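You operate a simulated robot arm through the tools that you are given. There is no shell and no other tool. Be economical: measure what you need, move in short steps, check, and stop when the job is done.

You are at the controls of a simulated robot arm. One attempt, no reset.

TASK
Take the clear plate on the left end of the steel table and put it away on the top of the long counter. Take the black pad from the steel table and put it on the grey oil tray. Take the sieve from the grey island bench and leave it on the steel table. Put the orange cube mould from the grey island bench on the wall end of the green bench. Put the cover on the steel table away on the top shelf of the mould rack. Take the long cover and leave it on the second shelf from the bottom of the wire rack. Open the debris drawer. Any order will do. Set down upright: cube mould.
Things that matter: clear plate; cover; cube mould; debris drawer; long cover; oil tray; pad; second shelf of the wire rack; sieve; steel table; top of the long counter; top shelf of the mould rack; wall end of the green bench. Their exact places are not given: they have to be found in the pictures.

Only the result counts: the job must be done as asked and must still hold three seconds after the hand-in. Knocking over, shifting, dropping, spilling or breaking anything else fails it. A push-on lid holds only when it is set on centred and level and pressed home; a screw cap is set on level and turned clockwise until tight.

THE ROBOT
A 7-joint arm with a fingered hand on a trunk, on a base that drives. Base frame: it is fixed to the floor where the robot stands at the start and does not move with it; the origin is under the middle of the robot, x ahead of it, y to its left, z up; the surface under the hand at the start is at about z = 0.84. Readings come in m, degrees, newtons and seconds.
With the tool pointing down near the work surface it reaches from about 0.4 to 0.72 m from the robot's upright axis, wherever it stands. Its first joint turns from -166.0 to 166.0 degrees. Places, roughly: clear plate (13x13x1 cm) [0.5, 0.1, 0.8]; cover (17x7x4 cm) [1.3, -0.2, 0.8]; cube mould [1.5, -1.75, 1]; debris drawer [2, 1.9, 0.2]; long cover (33x9x1 cm) [1.8, 0.1, 0.8]; oil tray [1, -0.25, 0.75]; pad [0.5, -0.25, 0.75]; second shelf of the wire rack [-1.9, 2.9, 1]; sieve [1.75, -2.25, 0.75]; steel table [1.2, -0.1, 0.8]; top of the long counter [5.6, -3.8, 0.9]; top shelf of the mould rack [6.8, -2.1, 1.4]; wall end of the green bench [-2.3, -0.2, 0.9]. Payload 3.4 kg.
Tool frame: the origin (TCP) lies between the finger pads and is the grasp point; the fingertips stand 0.025 m ahead of it; z points along the fingers, y is the line along which they close. The gripper opens to 0.088 m. The gripper's body begins 0.029 m behind the TCP. The gripper is a hand of 3 fingers: y runs from the thumb to the fingers, the wrist lies at [-0.013, -0.106, -0.174] in the tool frame.
Orientation is told as [roll, pitch, yaw] about the base's x, y, z axes, in that order, counted from this pose: with the fingers straight down and the wrist toward the robot, the tool's x, y and z point along [0, 1, 0], [1, 0, 0] and [0, 0, -1] of the base frame.

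THE INTERFACE
- The arm moves only by the tool arm_command. Its arguments are lists of equal length, an entry for each row: "xyz": the shift along the tool's x, y, z in mm, a list of three; "dr": the turn, a rotation vector about the tool's x, y, z in degrees, a list of three. In form: {"xyz": [[tx, ty, tz], ...], "dr": [[ax, ay, az], ...]}. A call has 1 to 20 rows; each row shifts and turns the commanded pose from where the row before left it, along the tool's axes as they then stand. Rows are played at 5 a second. More than 0.05 m and 8.6 degrees between two rows, and nothing of the call is played. A pose out of reach is approached as far as the arm can. The call stops where the force on the tool passes 40 N (or 10 N more than at its start, if that is more) or the arm is blocked; 0.2 s more then pass. In this call time passes only in rows, and 0.2 s behind the last. It gives the time, the measured TCP pose, the force on the tool (base axes), the opening and the grip force at its end, in the units of the frame above (readings bear some noise), with the torque about the TCP (base axes, N m) and any sound that the robot's microphone picked up.
- Cameras (640 x 400 px; columns grow to the right, rows downward): "scene" is now at [0.0048, 0.1038, 1.4497]; the picture's right is [-0.58, -0.81, 0.00], its down [-0.58, 0.42, -0.70] and it looks along [0.57, -0.41, -0.71] (base axes); focal length 268 px, centre (320, 200). "wrist" rides on the gripper at [0.058, -0.085, -0.099] in the tool frame; the picture's right is [-0.67, 0.35, -0.66], its down [-0.69, -0.63, 0.37] and it looks along [-0.29, 0.69, 0.66] (tool axes); focal length 261 px, centre (320, 200).
- snapshot(camera): a new picture of that camera. The clock stands still meanwhile.
- lift_body(by): slides the trunk up (or, below 0, down) by that many m; the arm and the scene camera ride with it, the base frame stays. It gives what a move gives, with no picture.
- base_move(legs): drives the robot by 1 to 6 legs, each [ahead, left, turn to the left] in m, m and degrees, along the robot's own axes; the way and the turn of a leg run together, so that a leg with both is an arc; at most 1.5 m and 180 degrees a leg. The arm and the cameras ride along, it lands a little off, and it stops where it bumps. It gives what a move gives.
- curl_fingers(index, middle, thumb_bend, thumb_turn): sets how far each is bent, from 0 (flat) to 1 (curled in); at 0.3 the hand is open as for a grip, at 0.7 the pads meet at the TCP. One left out holds its place. A second passes; each finger stops where it meets its share of the squeeze, and holds until it gets a number again. It is the only way to open and close the hand. It gives what a move gives, with no picture; readings hold the bend of each and the force on the fingers (four entries, about 0 where the hand has none), thumb and palm. thumb_turn goes from beside the hand (0) to across from the fingers (1), as for a grip.
- head_to(pan, tilt): turns the head with the scene camera to pan (to the left, within 155 degrees either way) and tilt (down, from -29 to 69), counted from straight ahead of the robot. It gives what a move gives.
- locate(camera, pixels): there is no depth. For up to 12 entries [column, row, z] of the newest picture of that camera ("zoom" is the newest enlarged one), the place [x, y] in the base frame at which the ray of that pixel passes the height z, good to about 0.003 m, but the place of the scene camera against the robot may be out by one fixed shift of up to 0.012 m in any direction. The clock stands still meanwhile.
- zoom(camera, box): a new picture of the part [left, top, right, bottom] of that camera's present view, enlarged. The clock stands still meanwhile.
- job_done(): hands the job in; it is judged then, once.

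Keep the steps short. Do not move on a guess: measure, check each grasp and each placing, and mend mistakes. In all there are 131 turns and 144 pictures (those below and enlarged ones count). Leave the gripper open and the arm clear of the work at the hand-in unless told otherwise, and finish with a single line.

The tools are called after "Emit:" as name(argument=value, ...) on one line, values as JSON. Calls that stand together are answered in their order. arm_command: Moves the arm, as the interface text tells. Its arguments: {"type":"object","properties":{"xyz":{"type":"array","items":{"type":"array","items":{"type":"number"}}},"dr":{"type":"array","items":{"type":"array","items":{"type":"number"}}}},"required":["xyz","dr"]} The other tools are called the same way: lift_body (by) slides the trunk up or down; curl_fingers (index, middle, thumb_bend, thumb_turn) moves the fingers one by one; base_move (legs) drives the base; head_to (pan, tilt) turns the head that bears the scene camera; snapshot (camera) takes a picture; locate (camera, pixels) gives the place at which the rays of pixels pass given heights; zoom (camera, box) takes an enlarged picture of a part of a camera's view; job_done () hands the job in.

At the start:

```text
t: 0.0
eef_pos: [0.4255, -0.1865, 1.1201]
ee_rot: [-0.1, 0.0, 0.0]
ft_force: [-0.7, 0.8, -1.2]
torque: [0.02, -0.02, 0.0]
finger_gap: 0.0877
finger_force: 0.1
shape: jaw
bend: [0.3, 0.3, 0.3, 0.98]
finger forces: [0.0, 0.0, 0.1, 0.0, 0.0, 0.1]
trunk travel left (down, up): [-0.475, 0.115]
robot x, y, heading: [0.0006, -0.0017, -0.0]
head pan, tilt: [-35.7, 45.6]
```

scene: 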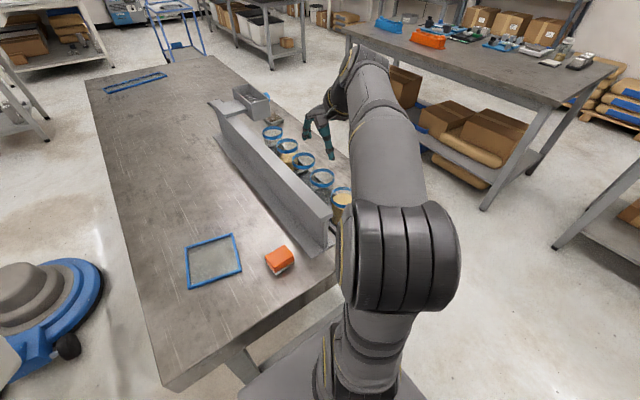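
wrist: 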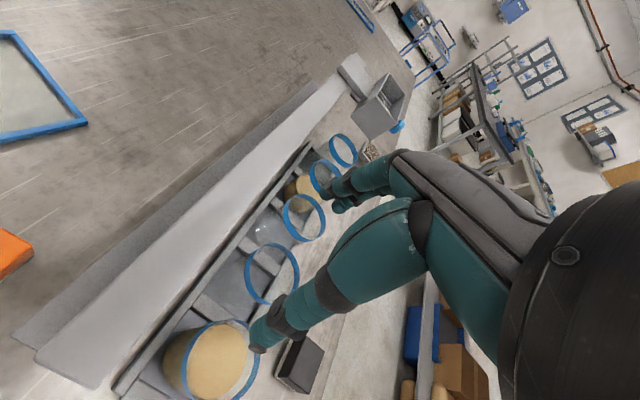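

I see the steel table with the plate near (214,260) and the long cover near (135,82). I'll look at it from a clearer angle and zoom in on the middle.

Emit:
zoom(camera="scene", box=[180, 60, 370, 290])

Emit:
zoom(camera="scene", box=[330, 0, 640, 190])

Emit:
locate(camera="scene", pixels=[[188, 250, 0.84], [234, 235, 0.84], [241, 269, 0.84], [189, 288, 0.84], [105, 90, 0.84], [166, 74, 0.84], [85, 82, 0.84], [166, 388, 0.84], [280, 262, 0.84], [250, 105, 0.84], [335, 30, 0.84], [545, 105, 0.84]])

```text
1.74 times, centred on (275, 175) of scene
```

zoom: 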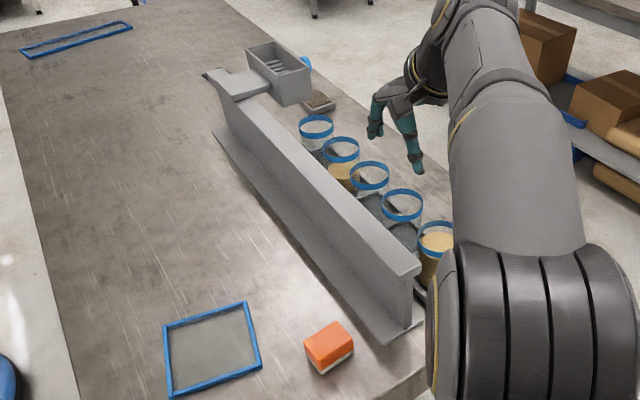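

```text
2.06 times, centred on (485, 95) of scene
```

zoom: 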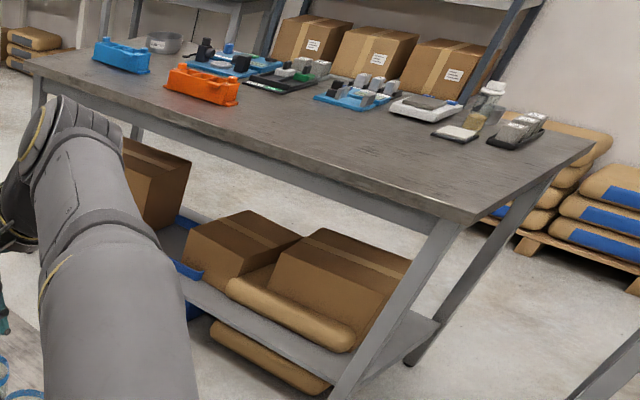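

```text
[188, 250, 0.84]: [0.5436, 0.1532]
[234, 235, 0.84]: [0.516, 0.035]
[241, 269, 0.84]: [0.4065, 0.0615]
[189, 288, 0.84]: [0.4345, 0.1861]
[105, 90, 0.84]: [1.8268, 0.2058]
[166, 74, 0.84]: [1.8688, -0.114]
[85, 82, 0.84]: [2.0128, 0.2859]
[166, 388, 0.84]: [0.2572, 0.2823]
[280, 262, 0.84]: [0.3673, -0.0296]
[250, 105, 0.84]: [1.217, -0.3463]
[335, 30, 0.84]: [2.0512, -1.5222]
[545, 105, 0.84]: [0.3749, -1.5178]
```

Next I'll look round the room with the head to place the furniture.

Emit:
head_to(pan=-5, tilt=30)

Emit:
snapshot(camera="scene")

Emit:
head_to(pan=-90, tilt=25)

Emit:
snapshot(camera="scene")

Emit:
head_to(pan=-150, tilt=20)

Emit:
snapshot(camera="scene")

Emit:
head_to(pan=130, tilt=20)

Emit:
snapshot(camera="scene")

Emit:
head_to(pan=55, tilt=20)

Emit:
snapshot(camera="scene")

```text
t: 1.0
eef_pos: [0.4265, -0.1855, 1.1202]
ee_rot: [-0.1, 0.0, -0.1]
ft_force: [0.1, -0.2, 0.3]
torque: [0.01, 0.02, 0.02]
finger_gap: 0.0875
finger_force: 0.1
shape: jaw
bend: [0.3, 0.3, 0.3, 0.98]
finger forces: [0.0, 0.1, 0.0, 0.1, 0.0, 0.1]
trunk travel left (down, up): [-0.475, 0.115]
robot x, y, heading: [0.0025, 0.0002, -0.1]
head pan, tilt: [-5.0, 30.0]
```

```text
139 pictures are left
```

scene: 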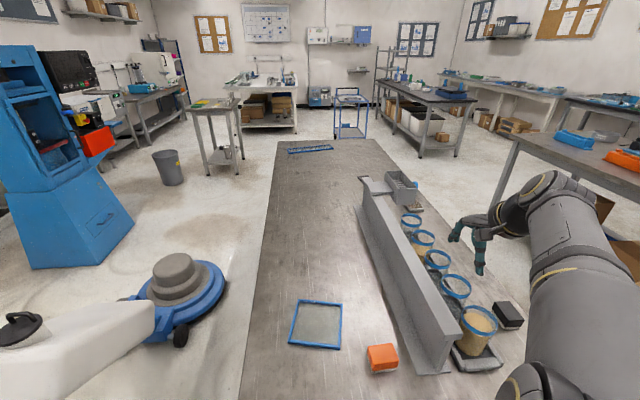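

```text
t: 2.5
eef_pos: [0.4252, -0.186, 1.1197]
ee_rot: [0.0, 0.0, 0.0]
ft_force: [-0.5, 0.2, 0.5]
torque: [0.02, 0.01, 0.0]
finger_gap: 0.0878
finger_force: 0.0
shape: jaw
bend: [0.3, 0.3, 0.3, 0.98]
finger forces: [0.1, 0.1, 0.1, 0.1, 0.1, 0.0]
trunk travel left (down, up): [-0.475, 0.115]
robot x, y, heading: [-0.0022, -0.0002, -0.0]
head pan, tilt: [-90.0, 25.0]
```

```text
138 pictures are left
```

scene: 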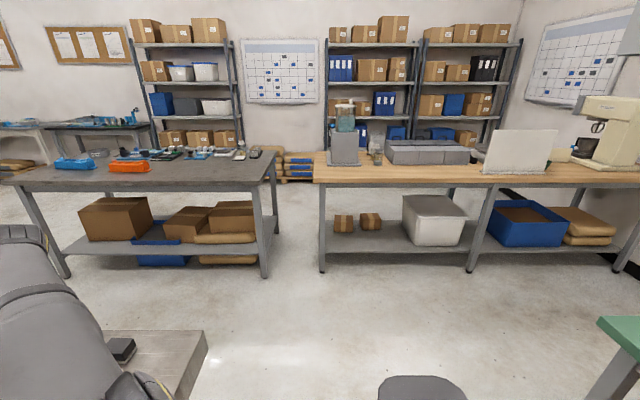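

```text
t: 3.9
eef_pos: [0.4261, -0.1867, 1.1205]
ee_rot: [0.0, 0.0, 0.0]
ft_force: [0.5, -0.7, 0.3]
torque: [-0.01, 0.01, 0.0]
finger_gap: 0.0877
finger_force: 0.1
shape: jaw
bend: [0.3, 0.3, 0.3, 0.98]
finger forces: [0.0, 0.1, 0.1, 0.0, 0.1, 0.0]
trunk travel left (down, up): [-0.475, 0.115]
robot x, y, heading: [0.0007, 0.0033, 0.1]
head pan, tilt: [-150.0, 20.0]
```

```text
137 pictures are left
```

scene: 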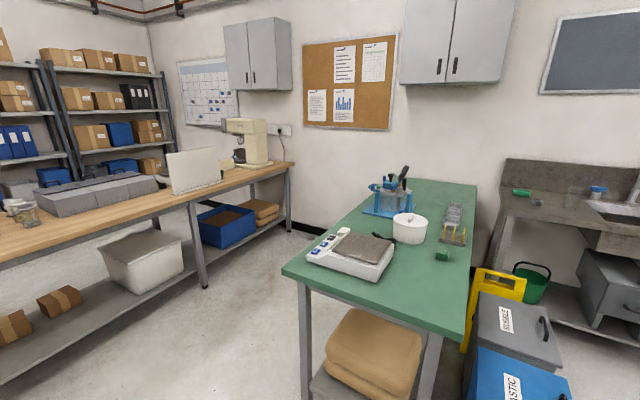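

```text
t: 7.7
eef_pos: [0.4257, -0.187, 1.1211]
ee_rot: [0.0, 0.0, 0.0]
ft_force: [-0.3, 0.1, 0.5]
torque: [-0.01, 0.02, -0.03]
finger_gap: 0.0878
finger_force: 0.1
shape: jaw
bend: [0.3, 0.3, 0.3, 0.98]
finger forces: [0.0, 0.1, 0.0, 0.0, 0.0, 0.0]
trunk travel left (down, up): [-0.475, 0.115]
robot x, y, heading: [0.0041, 0.0008, -0.2]
head pan, tilt: [130.0, 20.0]
```

```text
136 pictures are left
```

scene: 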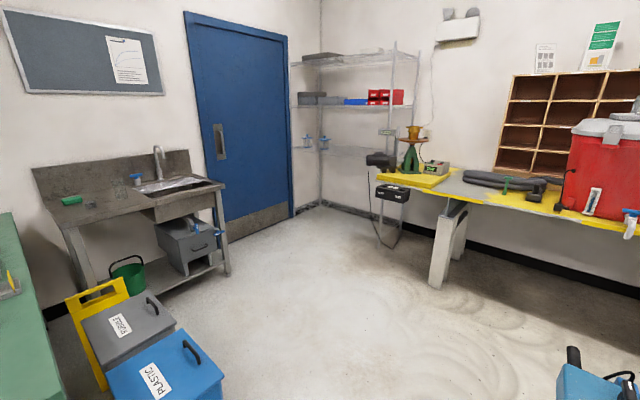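

```text
t: 9.2
eef_pos: [0.4248, -0.1863, 1.1209]
ee_rot: [0.0, -0.1, -0.1]
ft_force: [0.1, 0.6, 0.0]
torque: [0.0, 0.0, -0.01]
finger_gap: 0.0878
finger_force: 0.2
shape: jaw
bend: [0.3, 0.3, 0.3, 0.98]
finger forces: [0.0, 0.0, 0.0, 0.0, 0.0, 0.0]
trunk travel left (down, up): [-0.475, 0.115]
robot x, y, heading: [-0.0008, 0.0034, 0.0]
head pan, tilt: [55.0, 20.0]
```

```text
135 pictures are left
```

scene: 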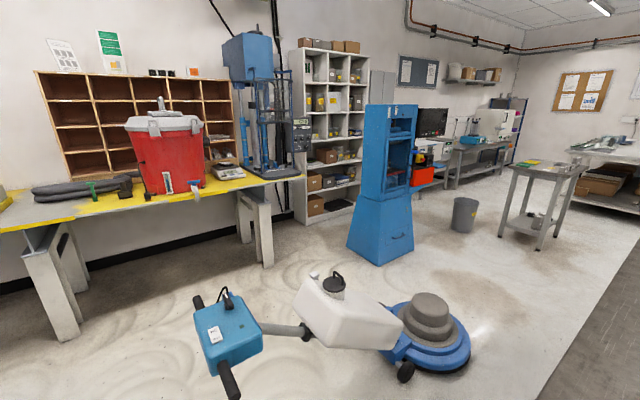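

The room layout is clear now. Next I'll look closely at the steel table objects and the island bench.

Emit:
head_to(pan=-5, tilt=40)

Emit:
zoom(camera="scene", box=[270, 180, 430, 320])

Emit:
zoom(camera="scene", box=[340, 100, 500, 200])

Emit:
zoom(camera="scene", box=[270, 70, 370, 133])

Emit:
zoom(camera="scene", box=[400, 150, 560, 310])

Emit:
zoom(camera="wrist", box=[330, 60, 450, 160])

```text
t: 10.5
eef_pos: [0.4258, -0.1871, 1.1209]
ee_rot: [0.0, 0.0, 0.0]
ft_force: [0.0, 0.4, -0.3]
torque: [0.0, -0.01, -0.03]
finger_gap: 0.0877
finger_force: 0.0
shape: jaw
bend: [0.3, 0.3, 0.3, 0.98]
finger forces: [0.0, 0.1, 0.0, 0.0, 0.0, 0.0]
trunk travel left (down, up): [-0.475, 0.115]
robot x, y, heading: [-0.0029, -0.0002, 0.0]
head pan, tilt: [-5.0, 40.0]
```

```text
2.86 times, centred on (350, 250) of scene
```

zoom: 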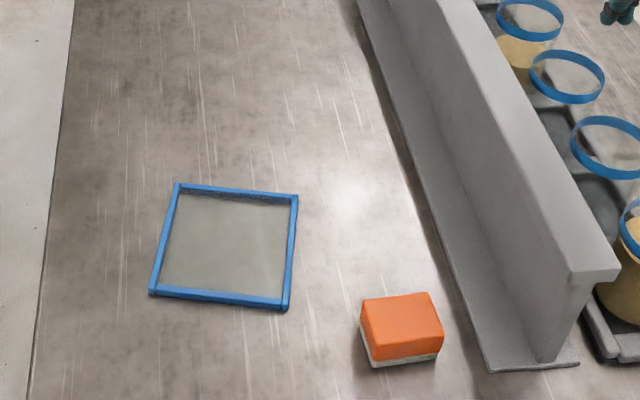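

```text
4.00 times, centred on (420, 150) of scene
```

zoom: 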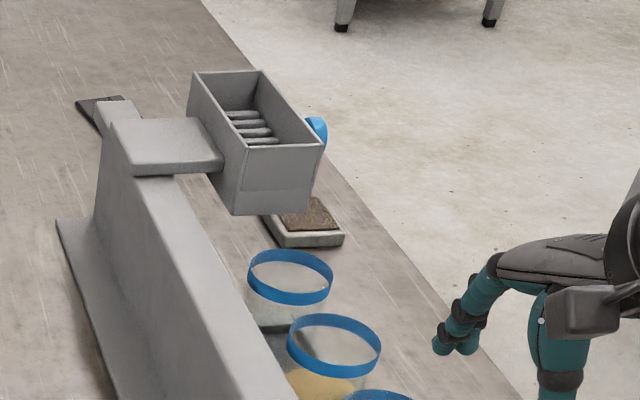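

```text
6.35 times, centred on (320, 102) of scene
```

zoom: 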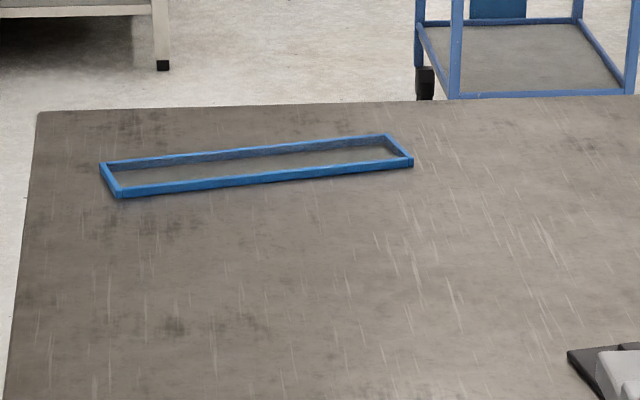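

```text
2.50 times, centred on (480, 230) of scene
```

zoom: 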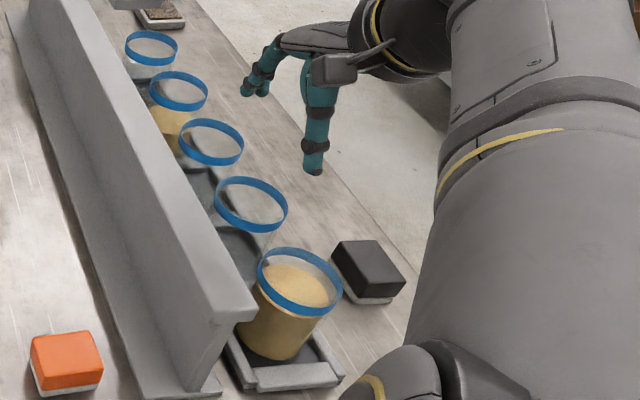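

```text
4.00 times, centred on (390, 110) of wrist
```

zoom: 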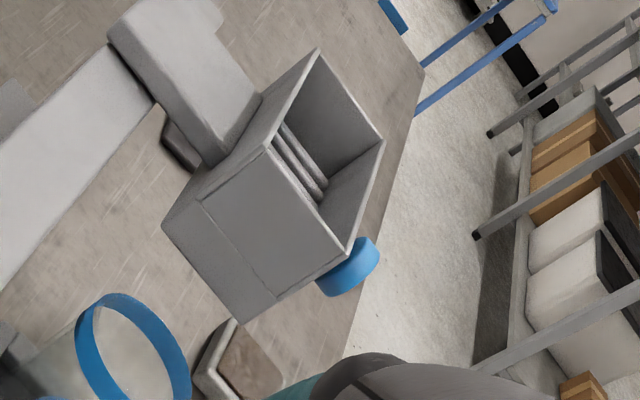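

The plate lies in front of me at zoom (225,245) of the first close picture. I'll zoom in tightly on it to judge its rim, and locate its corners.

Emit:
zoom(camera="scene", box=[300, 220, 360, 265])

Emit:
snapshot(camera="scene")

Emit:
curl_fingers(index=0.0, middle=0.0, thumb_bend=0.0)

Emit:
snapshot(camera="wrist")

```text
8.89 times, centred on (330, 242) of scene
```

zoom: 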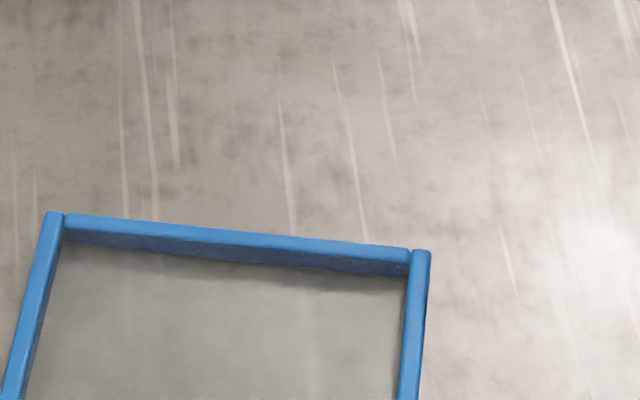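

```text
128 pictures are left
```

scene: 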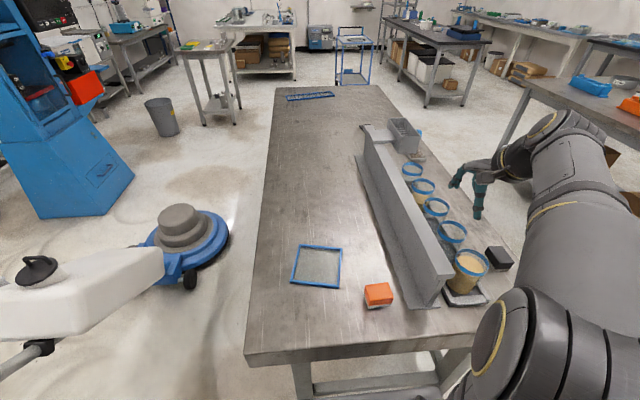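

```text
t: 11.5
eef_pos: [0.4262, -0.1868, 1.1201]
ee_rot: [0.0, 0.0, 0.0]
ft_force: [-0.4, -0.2, 0.4]
torque: [0.02, 0.04, -0.01]
finger_gap: 0.1323
finger_force: 0.0
shape: fingers
bend: [0.0, 0.0, 0.0, 0.98]
finger forces: [0.1, 0.1, 0.0, 0.1, 0.0, 0.0]
trunk travel left (down, up): [-0.475, 0.115]
robot x, y, heading: [0.0035, -0.0004, -0.0]
head pan, tilt: [-5.0, 40.0]
```

```text
127 pictures are left
```

wrist: 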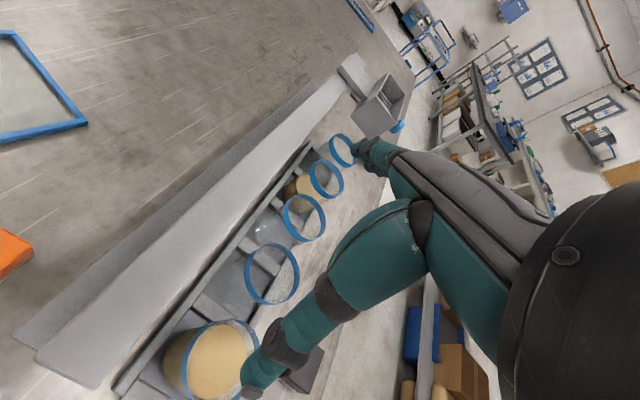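

The plate has a raised blue rim that I can pinch. I'll locate its corners exactly, along with the pad, the oil tray and the table corners.

Emit:
locate(camera="zoom", pixels=[[47, 213, 0.85], [430, 252, 0.85], [238, 236, 0.85], [238, 254, 0.845]])

Emit:
locate(camera="scene", pixels=[[291, 283, 0.845], [339, 289, 0.845], [298, 245, 0.85], [342, 249, 0.85], [500, 250, 0.87], [377, 288, 0.87], [244, 355, 0.84], [281, 86, 0.84], [379, 85, 0.84], [290, 99, 0.84], [334, 95, 0.84], [427, 157, 0.84]])

Emit:
zoom(camera="scene", box=[285, 240, 349, 292])

```text
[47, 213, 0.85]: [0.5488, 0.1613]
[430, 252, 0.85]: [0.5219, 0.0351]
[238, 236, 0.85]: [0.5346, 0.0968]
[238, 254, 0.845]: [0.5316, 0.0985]
```

```text
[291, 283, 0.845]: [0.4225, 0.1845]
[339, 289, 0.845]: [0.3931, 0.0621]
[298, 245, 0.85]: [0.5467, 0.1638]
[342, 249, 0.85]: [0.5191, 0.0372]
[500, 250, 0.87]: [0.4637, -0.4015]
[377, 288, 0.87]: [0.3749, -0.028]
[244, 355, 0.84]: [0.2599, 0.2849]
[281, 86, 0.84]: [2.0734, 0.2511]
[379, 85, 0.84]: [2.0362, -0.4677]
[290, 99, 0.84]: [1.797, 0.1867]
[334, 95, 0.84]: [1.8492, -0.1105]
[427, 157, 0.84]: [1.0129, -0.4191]
```

```text
7.69 times, centred on (317, 266) of scene
```

zoom: 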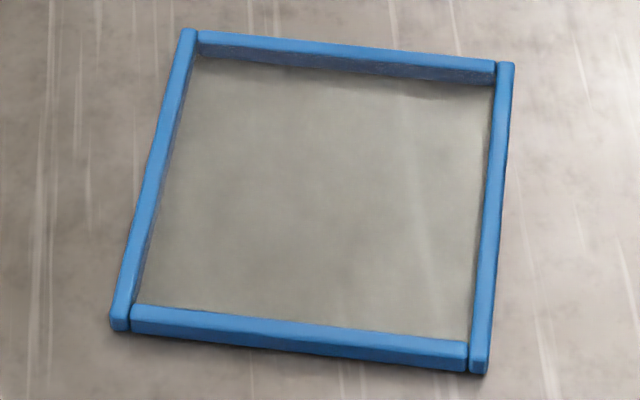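

The far rim's centre is near [0.533, 0.099] and the plate is turned about -12°. I'll set a medium opening and move above the rim, staying high.

Emit:
arm_command(xyz=[[47.6, 17.8, 0], [47.6, 17.8, 0], [47.6, 17.8, 0], [47.6, 17.8, 0], [47.6, 17.8, 0], [47.6, 17.8, 0], [0, 0, 0], [0, 0, 0], [0, 0, 50], [0, 0, 50], [0, 0, 50], [0, 0, 40]], dr=[[0, 0, 0], [0, 0, 0], [0, 0, 0], [0, 0, 0], [0, 0, 0], [0, 0, 0], [0, 0, 6], [0, 0, 6], [0, 0, 0], [0, 0, 0], [0, 0, 0], [0, 0, 0]])

Emit:
curl_fingers(index=0.5, middle=0.5, thumb_bend=0.5)

Emit:
snapshot(camera="wrist")

Emit:
snapshot(camera="scene")

```text
refused: row 1 steps farther than a row can; nothing moved
```

```text
t: 12.5
eef_pos: [0.4244, -0.1862, 1.1198]
ee_rot: [-0.1, 0.0, 0.0]
ft_force: [0.2, -0.4, 0.0]
torque: [-0.04, -0.01, -0.01]
finger_gap: 0.0424
finger_force: 0.1
shape: fingers
bend: [0.5, 0.5, 0.5, 0.98]
finger forces: [0.0, 0.1, 0.0, 0.1, 0.1, 0.0]
trunk travel left (down, up): [-0.475, 0.115]
robot x, y, heading: [0.0014, 0.0042, -0.0]
head pan, tilt: [-5.0, 40.0]
```

```text
125 pictures are left
```

wrist: 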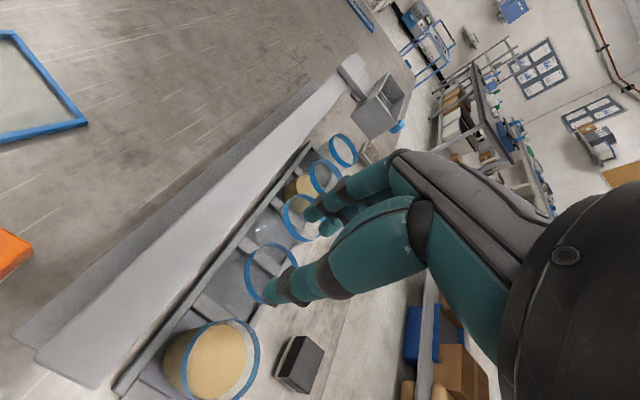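

```text
124 pictures are left
```

scene: 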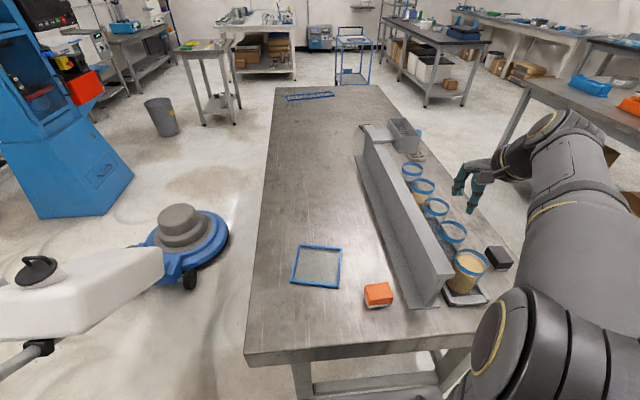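

A row exceeded the 50 mm limit, so I'll repeat the move with smaller rows.

Emit:
arm_command(xyz=[[41, 15.3, 0], [41, 15.3, 0], [41, 15.3, 0], [41, 15.3, 0], [41, 15.3, 0], [41, 15.3, 0], [40, 15.3, 0], [0, 0, 0], [0, 0, 0], [0, 0, 49], [0, 0, 49], [0, 0, 49], [0, 0, 40]], dr=[[0, 0, 0], [0, 0, 0], [0, 0, 0], [0, 0, 0], [0, 0, 0], [0, 0, 0], [0, 0, 0], [0, 0, 6], [0, 0, 6], [0, 0, 0], [0, 0, 0], [0, 0, 0], [0, 0, 0]])

Emit:
snapshot(camera="wrist")

Emit:
zoom(camera="scene", box=[270, 180, 430, 300])

```text
t: 15.3
eef_pos: [0.532, 0.1011, 0.9313]
ee_rot: [0.1, 0.1, -12.0]
ft_force: [0.2, -0.2, -0.4]
torque: [0.0, -0.04, 0.0]
finger_gap: 0.0422
finger_force: 0.1
shape: fingers
bend: [0.5, 0.5, 0.5, 0.98]
finger forces: [0.1, 0.1, 0.0, 0.0, 0.0, 0.0]
trunk travel left (down, up): [-0.475, 0.115]
robot x, y, heading: [0.003, -0.0043, -0.1]
head pan, tilt: [-5.0, 40.0]
```

```text
123 pictures are left
```

wrist: 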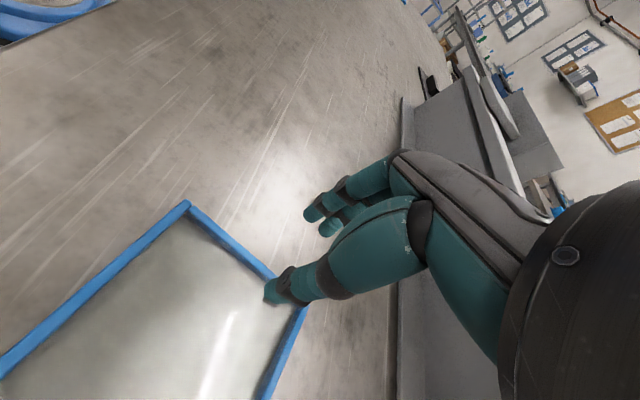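

```text
3.33 times, centred on (350, 240) of scene
```

zoom: 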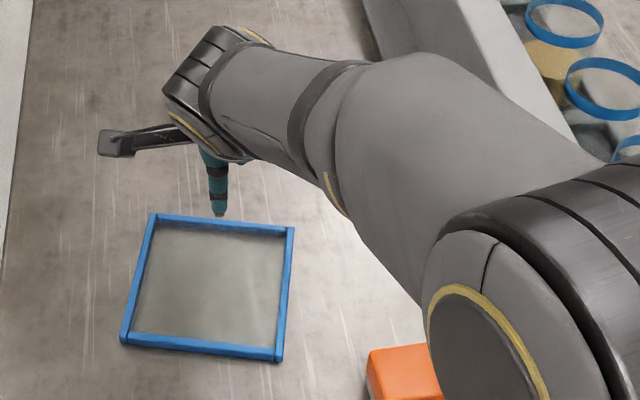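

I'll use the wrist picture to measure the far rim: corners (187,203) and (305,308), bar middle near (237,250).

Emit:
locate(camera="wrist", pixels=[[187, 203, 0.85], [305, 309, 0.85], [240, 248, 0.85], [234, 255, 0.85], [1, 360, 0.85], [1, 378, 0.85]])

Emit:
zoom(camera="wrist", box=[150, 150, 350, 350])

```text
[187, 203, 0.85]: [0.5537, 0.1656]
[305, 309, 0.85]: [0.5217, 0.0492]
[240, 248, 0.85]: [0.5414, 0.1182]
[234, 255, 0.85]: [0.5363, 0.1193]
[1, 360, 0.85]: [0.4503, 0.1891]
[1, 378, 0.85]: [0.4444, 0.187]
```

```text
2.00 times, centred on (250, 250) of wrist
```

zoom: 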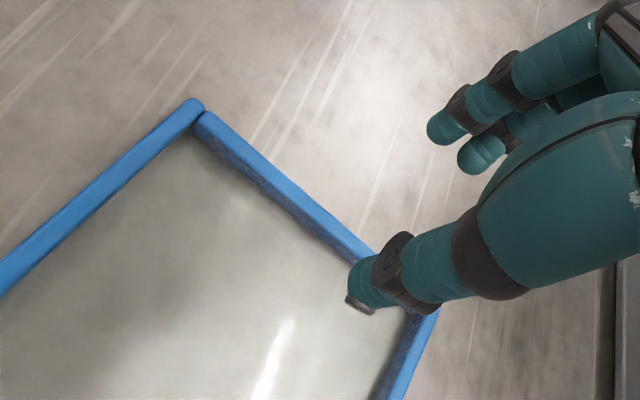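

The rim centreline is 3 mm further out and the plate is turned 13°. I'll correct and descend until the fingertips are just above the table.

Emit:
arm_command(xyz=[[0, 3, 0], [0, 0, 30], [0, 0, 20], [0, 0, 8], [0, 0, 4]], dr=[[0, 0, 1.3], [0, 0, 0], [0, 0, 0], [0, 0, 0], [0, 0, 0]])

Emit:
snapshot(camera="wrist")

Emit:
zoom(camera="scene", box=[270, 180, 430, 300])

```text
t: 16.5
eef_pos: [0.5364, 0.0985, 0.8762]
ee_rot: [0.3, -0.6, -13.2]
ft_force: [4.6, -0.6, 36.4]
torque: [0.43, 1.09, -0.03]
finger_gap: 0.0421
finger_force: 18.1
shape: fingers
bend: [0.5, 0.5, 0.51, 0.98]
finger forces: [0.1, 0.0, 0.0, 0.1, 37.3, 0.0]
trunk travel left (down, up): [-0.475, 0.115]
robot x, y, heading: [-0.0017, 0.0007, 0.0]
head pan, tilt: [-5.0, 40.0]
```

```text
120 pictures are left
```

wrist: 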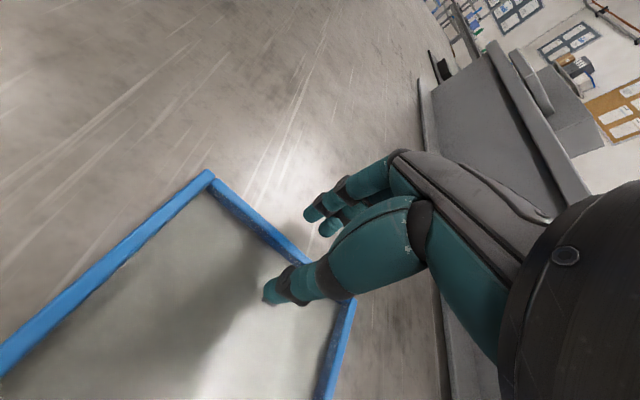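

```text
3.33 times, centred on (350, 240) of scene
```

zoom: 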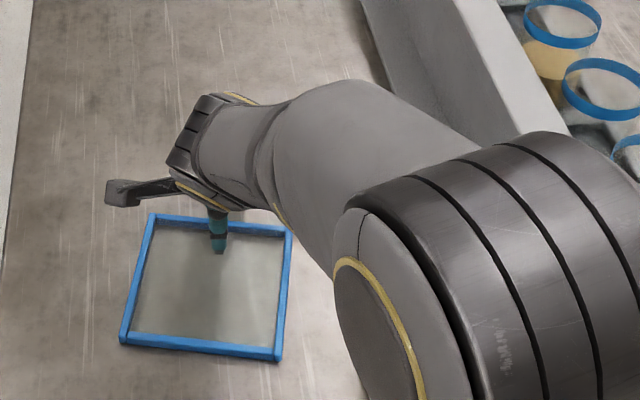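

The thumb touches the sheet, since a straighter thumb reaches lower. I'll rise a little, narrow the hand to about 2 cm, and come down again gently.

Emit:
arm_command(xyz=[[0, 0, -10]], dr=[[0, 0, 0]])

Emit:
curl_fingers(index=0.6, middle=0.6, thumb_bend=0.6)

Emit:
arm_command(xyz=[[0, 0, 6], [0, 0, 4], [0, 0, 2]], dr=[[0, 0, 0], [0, 0, 0], [0, 0, 0]])

Emit:
zoom(camera="wrist", box=[200, 150, 400, 350])

```text
t: 16.9
eef_pos: [0.5336, 0.1001, 0.8778]
ee_rot: [-0.1, 0.3, -13.2]
ft_force: [-0.2, 0.6, 0.5]
torque: [0.04, -0.04, 0.03]
finger_gap: 0.0415
finger_force: 0.0
shape: fingers
bend: [0.5, 0.5, 0.5, 0.97]
finger forces: [0.0, 0.0, 0.0, 0.0, 0.0, 0.0]
trunk travel left (down, up): [-0.475, 0.115]
robot x, y, heading: [-0.0011, 0.0007, 0.0]
head pan, tilt: [-5.0, 40.0]
```

```text
t: 17.9
eef_pos: [0.5344, 0.1007, 0.8814]
ee_rot: [0.0, 0.0, -13.4]
ft_force: [-0.2, 0.5, -0.7]
torque: [-0.01, 0.01, 0.02]
finger_gap: 0.0203
finger_force: 0.1
shape: fingers
bend: [0.6, 0.6, 0.6, 0.97]
finger forces: [0.1, 0.0, 0.0, 0.0, 0.1, 0.0]
trunk travel left (down, up): [-0.475, 0.115]
robot x, y, heading: [0.0033, -0.0005, -0.1]
head pan, tilt: [-5.0, 40.0]
```

```text
t: 18.6
eef_pos: [0.5382, 0.0993, 0.8786]
ee_rot: [0.5, -0.8, -13.3]
ft_force: [-1.6, -0.7, 21.0]
torque: [0.23, 0.51, 0.02]
finger_gap: 0.0226
finger_force: 10.2
shape: fingers
bend: [0.6, 0.6, 0.59, 0.98]
finger forces: [0.0, 0.0, 0.0, 0.0, 20.8, 0.1]
trunk travel left (down, up): [-0.475, 0.115]
robot x, y, heading: [0.0037, -0.0041, -0.1]
head pan, tilt: [-5.0, 40.0]
stopped in row 3: the force on the tool passed its limit at 44 N (the readings are from after the stop); the commanded pose is now the measured one
```

```text
2.00 times, centred on (300, 250) of wrist
```

zoom: 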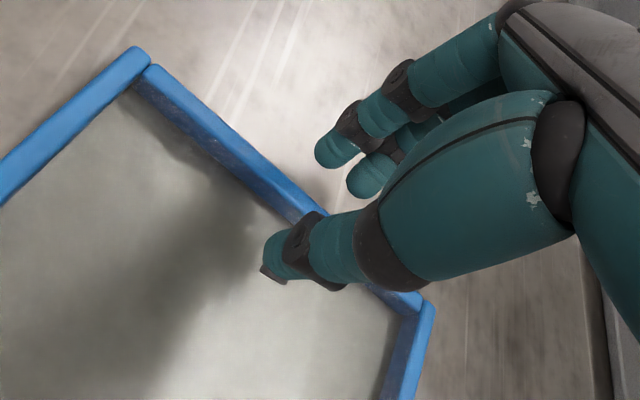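

The thumb rests on the sheet inside the rim and the fingers are outside. I'll ease up 2 mm and close on the rim.

Emit:
arm_command(xyz=[[0, 0, -1.5]], dr=[[0, 0, 0]])

Emit:
curl_fingers(index=0.8, middle=0.8, thumb_bend=0.8)

Emit:
zoom(camera="wrist", box=[200, 150, 400, 350])

```text
t: 19.0
eef_pos: [0.537, 0.0995, 0.8774]
ee_rot: [0.4, -0.8, -13.3]
ft_force: [-0.3, 0.3, 19.2]
torque: [0.25, 0.45, 0.0]
finger_gap: 0.0212
finger_force: 9.7
shape: fingers
bend: [0.6, 0.6, 0.6, 0.98]
finger forces: [0.1, 0.0, 0.0, 0.1, 19.9, 0.0]
trunk travel left (down, up): [-0.475, 0.115]
robot x, y, heading: [0.0013, 0.0009, 0.0]
head pan, tilt: [-5.0, 40.0]
```

```text
t: 20.0
eef_pos: [0.5372, 0.0996, 0.8761]
ee_rot: [0.3, -0.6, -13.4]
ft_force: [-0.5, -0.6, -0.5]
torque: [-0.01, 0.03, 0.01]
finger_gap: 0.0
finger_force: 0.1
shape: fingers
bend: [0.77, 0.8, 0.73, 0.97]
finger forces: [0.0, 0.0, 0.0, 0.0, 0.1, 0.0]
trunk travel left (down, up): [-0.475, 0.115]
robot x, y, heading: [-0.0011, 0.0019, -0.1]
head pan, tilt: [-5.0, 40.0]
```

```text
2.00 times, centred on (300, 250) of wrist
```

zoom: 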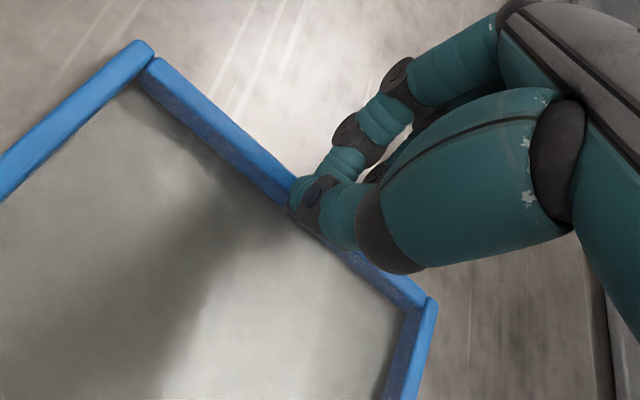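

The fingers closed just above the rim because bending lifts the tips. I'll measure the rim again from this closer picture before retrying.

Emit:
locate(camera="zoom", pixels=[[226, 120, 0.85], [210, 127, 0.85], [284, 172, 0.85], [268, 180, 0.85], [430, 300, 0.85], [140, 40, 0.85]])

Emit:
arm_command(xyz=[[0, -4, -15]], dr=[[0, 0, 0]])

Emit:
curl_fingers(index=0.6, middle=0.6, thumb_bend=0.68)

Emit:
zoom(camera="wrist", box=[200, 150, 400, 350])

```text
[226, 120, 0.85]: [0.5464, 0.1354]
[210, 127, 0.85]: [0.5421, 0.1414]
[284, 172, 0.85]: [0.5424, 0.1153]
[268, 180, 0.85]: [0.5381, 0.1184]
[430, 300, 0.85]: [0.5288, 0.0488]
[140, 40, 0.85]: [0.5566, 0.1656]
```

```text
t: 20.4
eef_pos: [0.5337, 0.1023, 0.8917]
ee_rot: [0.3, -0.6, -13.3]
ft_force: [-0.8, -1.0, -1.1]
torque: [0.01, -0.02, -0.01]
finger_gap: 0.0
finger_force: 0.1
shape: fingers
bend: [0.77, 0.8, 0.73, 0.97]
finger forces: [0.1, 0.0, 0.0, 0.1, 0.0, 0.1]
trunk travel left (down, up): [-0.475, 0.115]
robot x, y, heading: [-0.0004, 0.0007, -0.1]
head pan, tilt: [-5.0, 40.0]
```

```text
t: 21.4
eef_pos: [0.5327, 0.1022, 0.8914]
ee_rot: [0.3, -0.5, -13.3]
ft_force: [0.2, -0.5, -0.2]
torque: [-0.01, 0.0, -0.02]
finger_gap: 0.0111
finger_force: 0.0
shape: fingers
bend: [0.6, 0.6, 0.68, 0.97]
finger forces: [0.0, 0.0, 0.1, 0.1, 0.1, 0.1]
trunk travel left (down, up): [-0.475, 0.115]
robot x, y, heading: [0.0036, -0.0039, -0.3]
head pan, tilt: [-5.0, 40.0]
```

```text
2.00 times, centred on (300, 250) of wrist
```

zoom: 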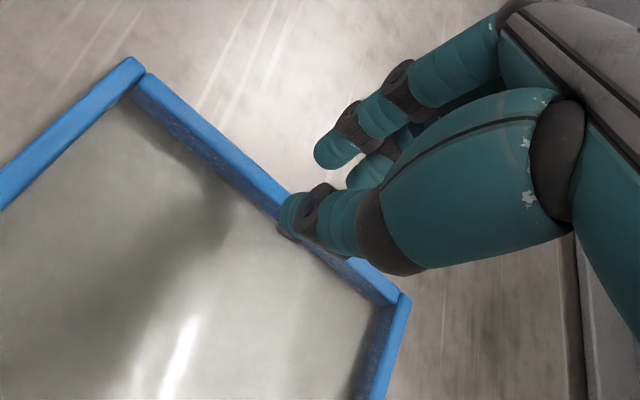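

The rim's inner face is near x 0.534 at this y. The thumb is 2–3 mm inside it and the fingers are outside, so I'll go down step by step and feel for contact.

Emit:
arm_command(xyz=[[0, 1, 10], [0, 0, 6], [0, 0, 3], [0, 0, 2], [0, 0, 2]], dr=[[0, 0, 0], [0, 0, 0], [0, 0, 0], [0, 0, 0], [0, 0, 0]])

Emit:
zoom(camera="wrist", box=[200, 150, 400, 350])

```text
t: 22.5
eef_pos: [0.5364, 0.1007, 0.8768]
ee_rot: [0.8, -1.3, -13.3]
ft_force: [-3.1, 0.3, 24.4]
torque: [0.24, 0.41, 0.06]
finger_gap: 0.0119
finger_force: 12.8
shape: fingers
bend: [0.6, 0.6, 0.69, 0.98]
finger forces: [0.0, 0.1, 0.1, 0.0, 24.5, 0.0]
trunk travel left (down, up): [-0.475, 0.115]
robot x, y, heading: [-0.0023, 0.0015, 0.1]
head pan, tilt: [-5.0, 40.0]
stopped in row 5: the force on the tool passed its limit at 43 N (the readings are from after the stop); the commanded pose is now the measured one
```

```text
2.00 times, centred on (300, 250) of wrist
```

zoom: 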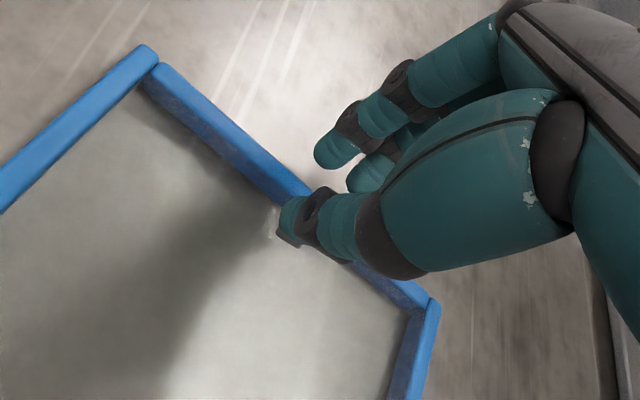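

Thumb contact comes at the same height whatever the bend, so the thumb reaches lower than the fingers. The near rim suits the hand better, with the thumb outside on the table and the fingers inside. I'll move over there, keeping high.

Emit:
arm_command(xyz=[[0, 0, -49], [0, -42, 0], [0, -42, 0], [0, -42, 0]], dr=[[0, 0, 0], [0, 0, 0], [0, 0, 0], [0, 0, 0]])

Emit:
curl_fingers(index=0.6, middle=0.6, thumb_bend=0.6)

Emit:
snapshot(camera="wrist")

Emit:
zoom(camera="scene", box=[260, 220, 380, 310])

```text
t: 23.5
eef_pos: [0.4141, 0.1296, 0.9212]
ee_rot: [0.7, -1.0, -13.2]
ft_force: [-0.3, 0.1, 0.1]
torque: [0.03, 0.01, -0.02]
finger_gap: 0.0111
finger_force: 0.1
shape: fingers
bend: [0.6, 0.6, 0.68, 0.98]
finger forces: [0.1, 0.0, 0.1, 0.0, 0.1, 0.0]
trunk travel left (down, up): [-0.475, 0.115]
robot x, y, heading: [0.0025, -0.0026, 0.3]
head pan, tilt: [-5.0, 40.0]
```

```text
t: 24.5
eef_pos: [0.4153, 0.1299, 0.9218]
ee_rot: [0.6, -1.0, -13.2]
ft_force: [0.8, 0.2, -0.5]
torque: [0.0, -0.05, 0.03]
finger_gap: 0.0192
finger_force: 0.1
shape: fingers
bend: [0.6, 0.6, 0.6, 0.98]
finger forces: [0.1, 0.1, 0.0, 0.0, 0.1, 0.1]
trunk travel left (down, up): [-0.475, 0.115]
robot x, y, heading: [-0.0024, -0.0005, 0.1]
head pan, tilt: [-5.0, 40.0]
```

```text
114 pictures are left
```

wrist: 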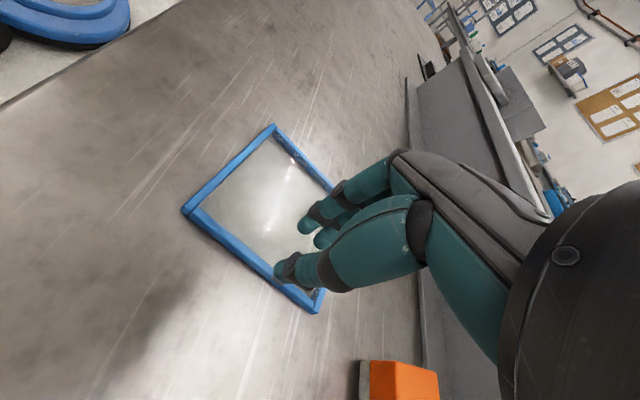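

```text
4.44 times, centred on (320, 265) of scene
```

zoom: 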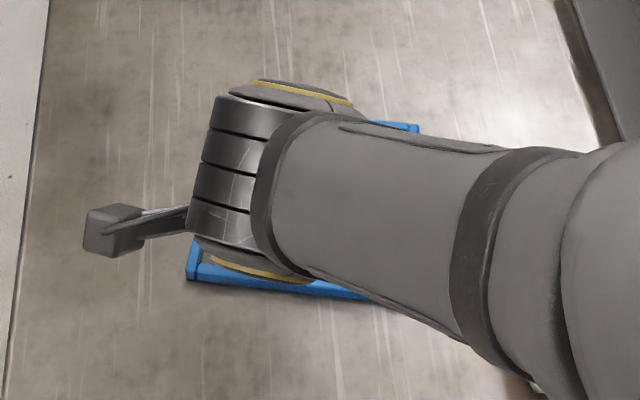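

Now I'll measure the near rim in the wrist picture: corner (184,211), end (318,312), bar edges near (235,250).

Emit:
locate(camera="wrist", pixels=[[184, 211, 0.85], [316, 313, 0.85], [228, 244, 0.85], [233, 240, 0.85], [262, 270, 0.85], [268, 265, 0.85], [274, 125, 0.85]])

Emit:
zoom(camera="wrist", box=[170, 180, 350, 330])

```text
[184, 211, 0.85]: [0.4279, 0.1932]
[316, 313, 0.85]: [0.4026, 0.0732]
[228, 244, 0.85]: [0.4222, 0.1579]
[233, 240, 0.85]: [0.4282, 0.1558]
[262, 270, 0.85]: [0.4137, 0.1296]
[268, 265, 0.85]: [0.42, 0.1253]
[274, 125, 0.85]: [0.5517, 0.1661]
```

```text
2.67 times, centred on (260, 255) of wrist
```

zoom: 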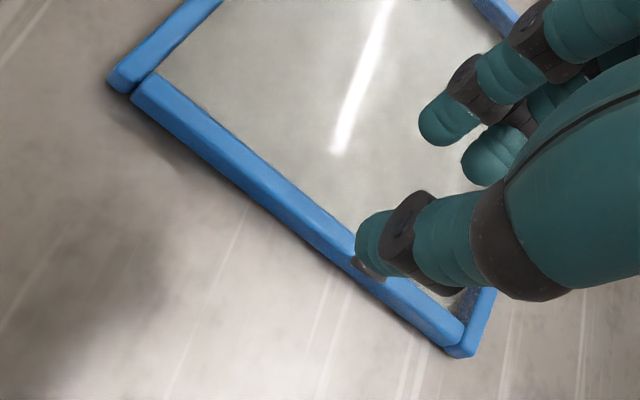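

The rim centreline is at x≈0.4165 here, 1 mm further in. I'll descend with the thumb outside and the fingers inside.

Emit:
arm_command(xyz=[[0, 1, 30], [0, 0, 12], [0, 0, 3], [0, 0, 2], [0, 0, 2], [0, 0, 2]], dr=[[0, 0, 0], [0, 0, 0], [0, 0, 0], [0, 0, 0], [0, 0, 0], [0, 0, 0]])

Emit:
zoom(camera="wrist", box=[170, 180, 350, 330])

```text
t: 25.7
eef_pos: [0.4171, 0.1295, 0.8761]
ee_rot: [1.0, -1.5, -13.3]
ft_force: [-1.1, -2.3, 17.2]
torque: [-0.09, -0.24, -0.06]
finger_gap: 0.0166
finger_force: 8.6
shape: fingers
bend: [0.62, 0.62, 0.6, 0.98]
finger forces: [11.7, 5.2, 0.1, 0.0, 0.0, 0.0]
trunk travel left (down, up): [-0.475, 0.115]
robot x, y, heading: [-0.0025, -0.0023, 0.2]
head pan, tilt: [-5.0, 40.0]
stopped in row 6: the force on the tool passed its limit at 43 N (the readings are from after the stop); the commanded pose is now the measured one
```

```text
2.67 times, centred on (260, 255) of wrist
```

zoom: 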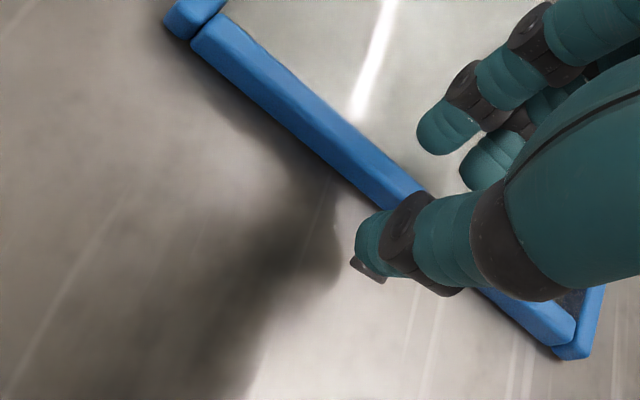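

The fingers are on the sheet and the thumb is outside. I'll narrow the hand, press down slightly again, and then close.

Emit:
curl_fingers(index=0.65, middle=0.65, thumb_bend=0.65)

Emit:
arm_command(xyz=[[0, 0, 2], [0, 0, 2], [0, 0, 2]], dr=[[0, 0, 0], [0, 0, 0], [0, 0, 0]])

Emit:
curl_fingers(index=0.8, middle=0.8, thumb_bend=0.8)

Emit:
zoom(camera="wrist", box=[170, 180, 350, 330])

```text
t: 26.7
eef_pos: [0.4166, 0.1302, 0.8769]
ee_rot: [1.0, -1.3, -13.3]
ft_force: [6.1, -2.4, 32.8]
torque: [-0.04, -0.69, -0.06]
finger_gap: 0.0121
finger_force: 16.3
shape: fingers
bend: [0.62, 0.64, 0.65, 0.98]
finger forces: [28.3, 4.3, 0.0, 0.1, 0.0, 0.0]
trunk travel left (down, up): [-0.475, 0.115]
robot x, y, heading: [-0.0003, -0.001, 0.2]
head pan, tilt: [-5.0, 40.0]
```

```text
t: 27.1
eef_pos: [0.4195, 0.1305, 0.877]
ee_rot: [1.2, -1.7, -13.3]
ft_force: [1.8, -2.6, 14.1]
torque: [-0.04, -0.24, -0.09]
finger_gap: 0.0093
finger_force: 6.4
shape: fingers
bend: [0.65, 0.66, 0.65, 0.98]
finger forces: [11.7, 2.9, 0.1, 0.0, 0.1, 0.1]
trunk travel left (down, up): [-0.475, 0.115]
robot x, y, heading: [-0.0012, -0.0001, -0.1]
head pan, tilt: [-5.0, 40.0]
stopped in row 2: the force on the tool passed its limit at 46 N (the readings are from after the stop); the commanded pose is now the measured one
```

```text
t: 28.1
eef_pos: [0.4192, 0.1318, 0.8755]
ee_rot: [1.1, -1.5, -13.3]
ft_force: [-1.0, -0.2, -0.2]
torque: [0.01, -0.02, -0.04]
finger_gap: 0.0
finger_force: 0.1
shape: fingers
bend: [0.77, 0.8, 0.74, 0.97]
finger forces: [0.0, 0.0, 0.1, 0.1, 0.1, 0.0]
trunk travel left (down, up): [-0.475, 0.115]
robot x, y, heading: [0.0013, 0.0022, -0.1]
head pan, tilt: [-5.0, 40.0]
```

```text
2.67 times, centred on (260, 255) of wrist
```

zoom: 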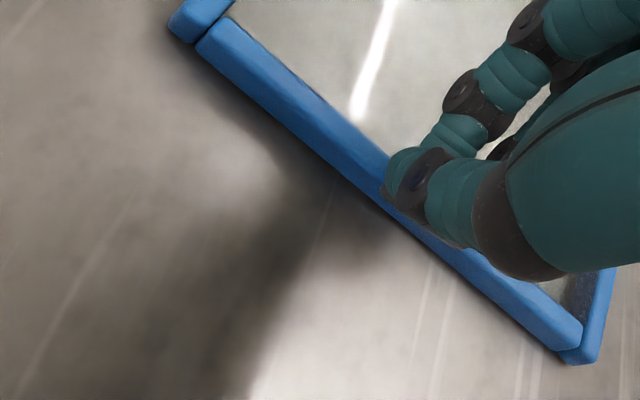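

The round fingertips ride up over the low inner lip. With the hand fully flat the gap is 0.132 m, just more than the plate's 0.13 m. I'll try gripping the plate from outside across both rims, moving over its centre with the hand levelled and opened.

Emit:
arm_command(xyz=[[0, 0, -40], [0, 0, -40], [0, 30, 0], [0, 29.6, 0]], dr=[[0, 0, 0], [1.2, -1.4, 0], [0, 0, 0], [0, 0, 0]])

Emit:
curl_fingers(index=0.0, middle=0.0, thumb_bend=0.0)

Emit:
snapshot(camera="wrist")

Emit:
snapshot(camera="scene")

```text
t: 29.1
eef_pos: [0.4732, 0.1183, 0.956]
ee_rot: [-0.4, -0.3, -13.3]
ft_force: [0.0, 0.0, -0.3]
torque: [0.03, 0.01, -0.02]
finger_gap: 0.0
finger_force: 0.1
shape: fingers
bend: [0.77, 0.8, 0.74, 0.97]
finger forces: [0.0, 0.1, 0.1, 0.0, 0.0, 0.0]
trunk travel left (down, up): [-0.475, 0.115]
robot x, y, heading: [-0.0039, 0.0012, 0.0]
head pan, tilt: [-5.0, 40.0]
```

```text
t: 30.1
eef_pos: [0.4735, 0.1176, 0.9556]
ee_rot: [-0.3, -0.3, -13.3]
ft_force: [-0.4, 0.3, 0.3]
torque: [0.02, -0.01, 0.01]
finger_gap: 0.1324
finger_force: 0.1
shape: fingers
bend: [0.0, 0.0, 0.0, 0.97]
finger forces: [0.1, 0.0, 0.1, 0.1, 0.0, 0.0]
trunk travel left (down, up): [-0.475, 0.115]
robot x, y, heading: [-0.0015, -0.002, -0.2]
head pan, tilt: [-5.0, 40.0]
```

```text
109 pictures are left
```

wrist: 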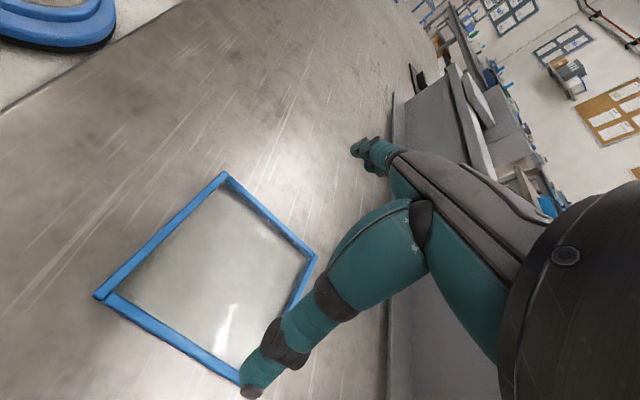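

```text
108 pictures are left
```

scene: 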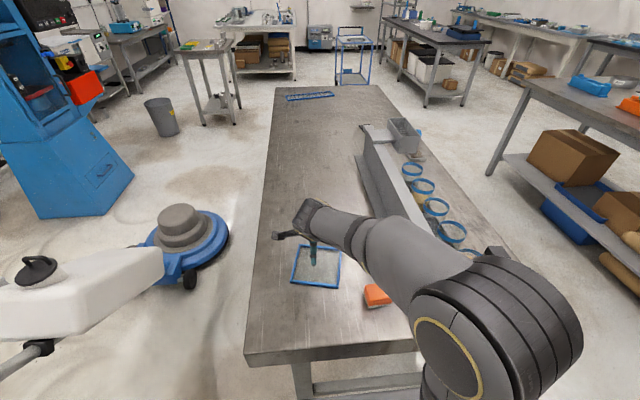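

The whole plate shows in the wrist picture. I'll measure three corners exactly: (94,297), (226,172) and (316,257).

Emit:
zoom(camera="wrist", box=[80, 150, 340, 400])

Emit:
locate(camera="wrist", pixels=[[94, 296, 0.85], [226, 171, 0.85], [317, 257, 0.85], [110, 308, 0.85], [210, 372, 0.85], [240, 384, 0.85]])

```text
1.60 times, centred on (210, 275) of wrist
```

zoom: 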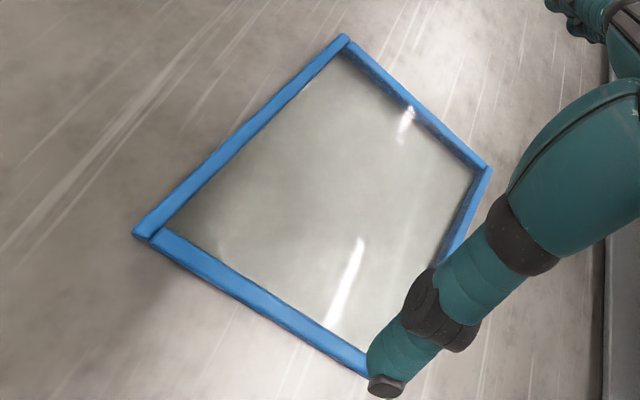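

```text
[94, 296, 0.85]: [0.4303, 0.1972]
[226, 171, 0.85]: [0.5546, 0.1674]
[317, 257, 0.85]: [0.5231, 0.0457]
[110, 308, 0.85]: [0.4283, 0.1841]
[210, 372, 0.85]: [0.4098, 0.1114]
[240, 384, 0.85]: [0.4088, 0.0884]
```

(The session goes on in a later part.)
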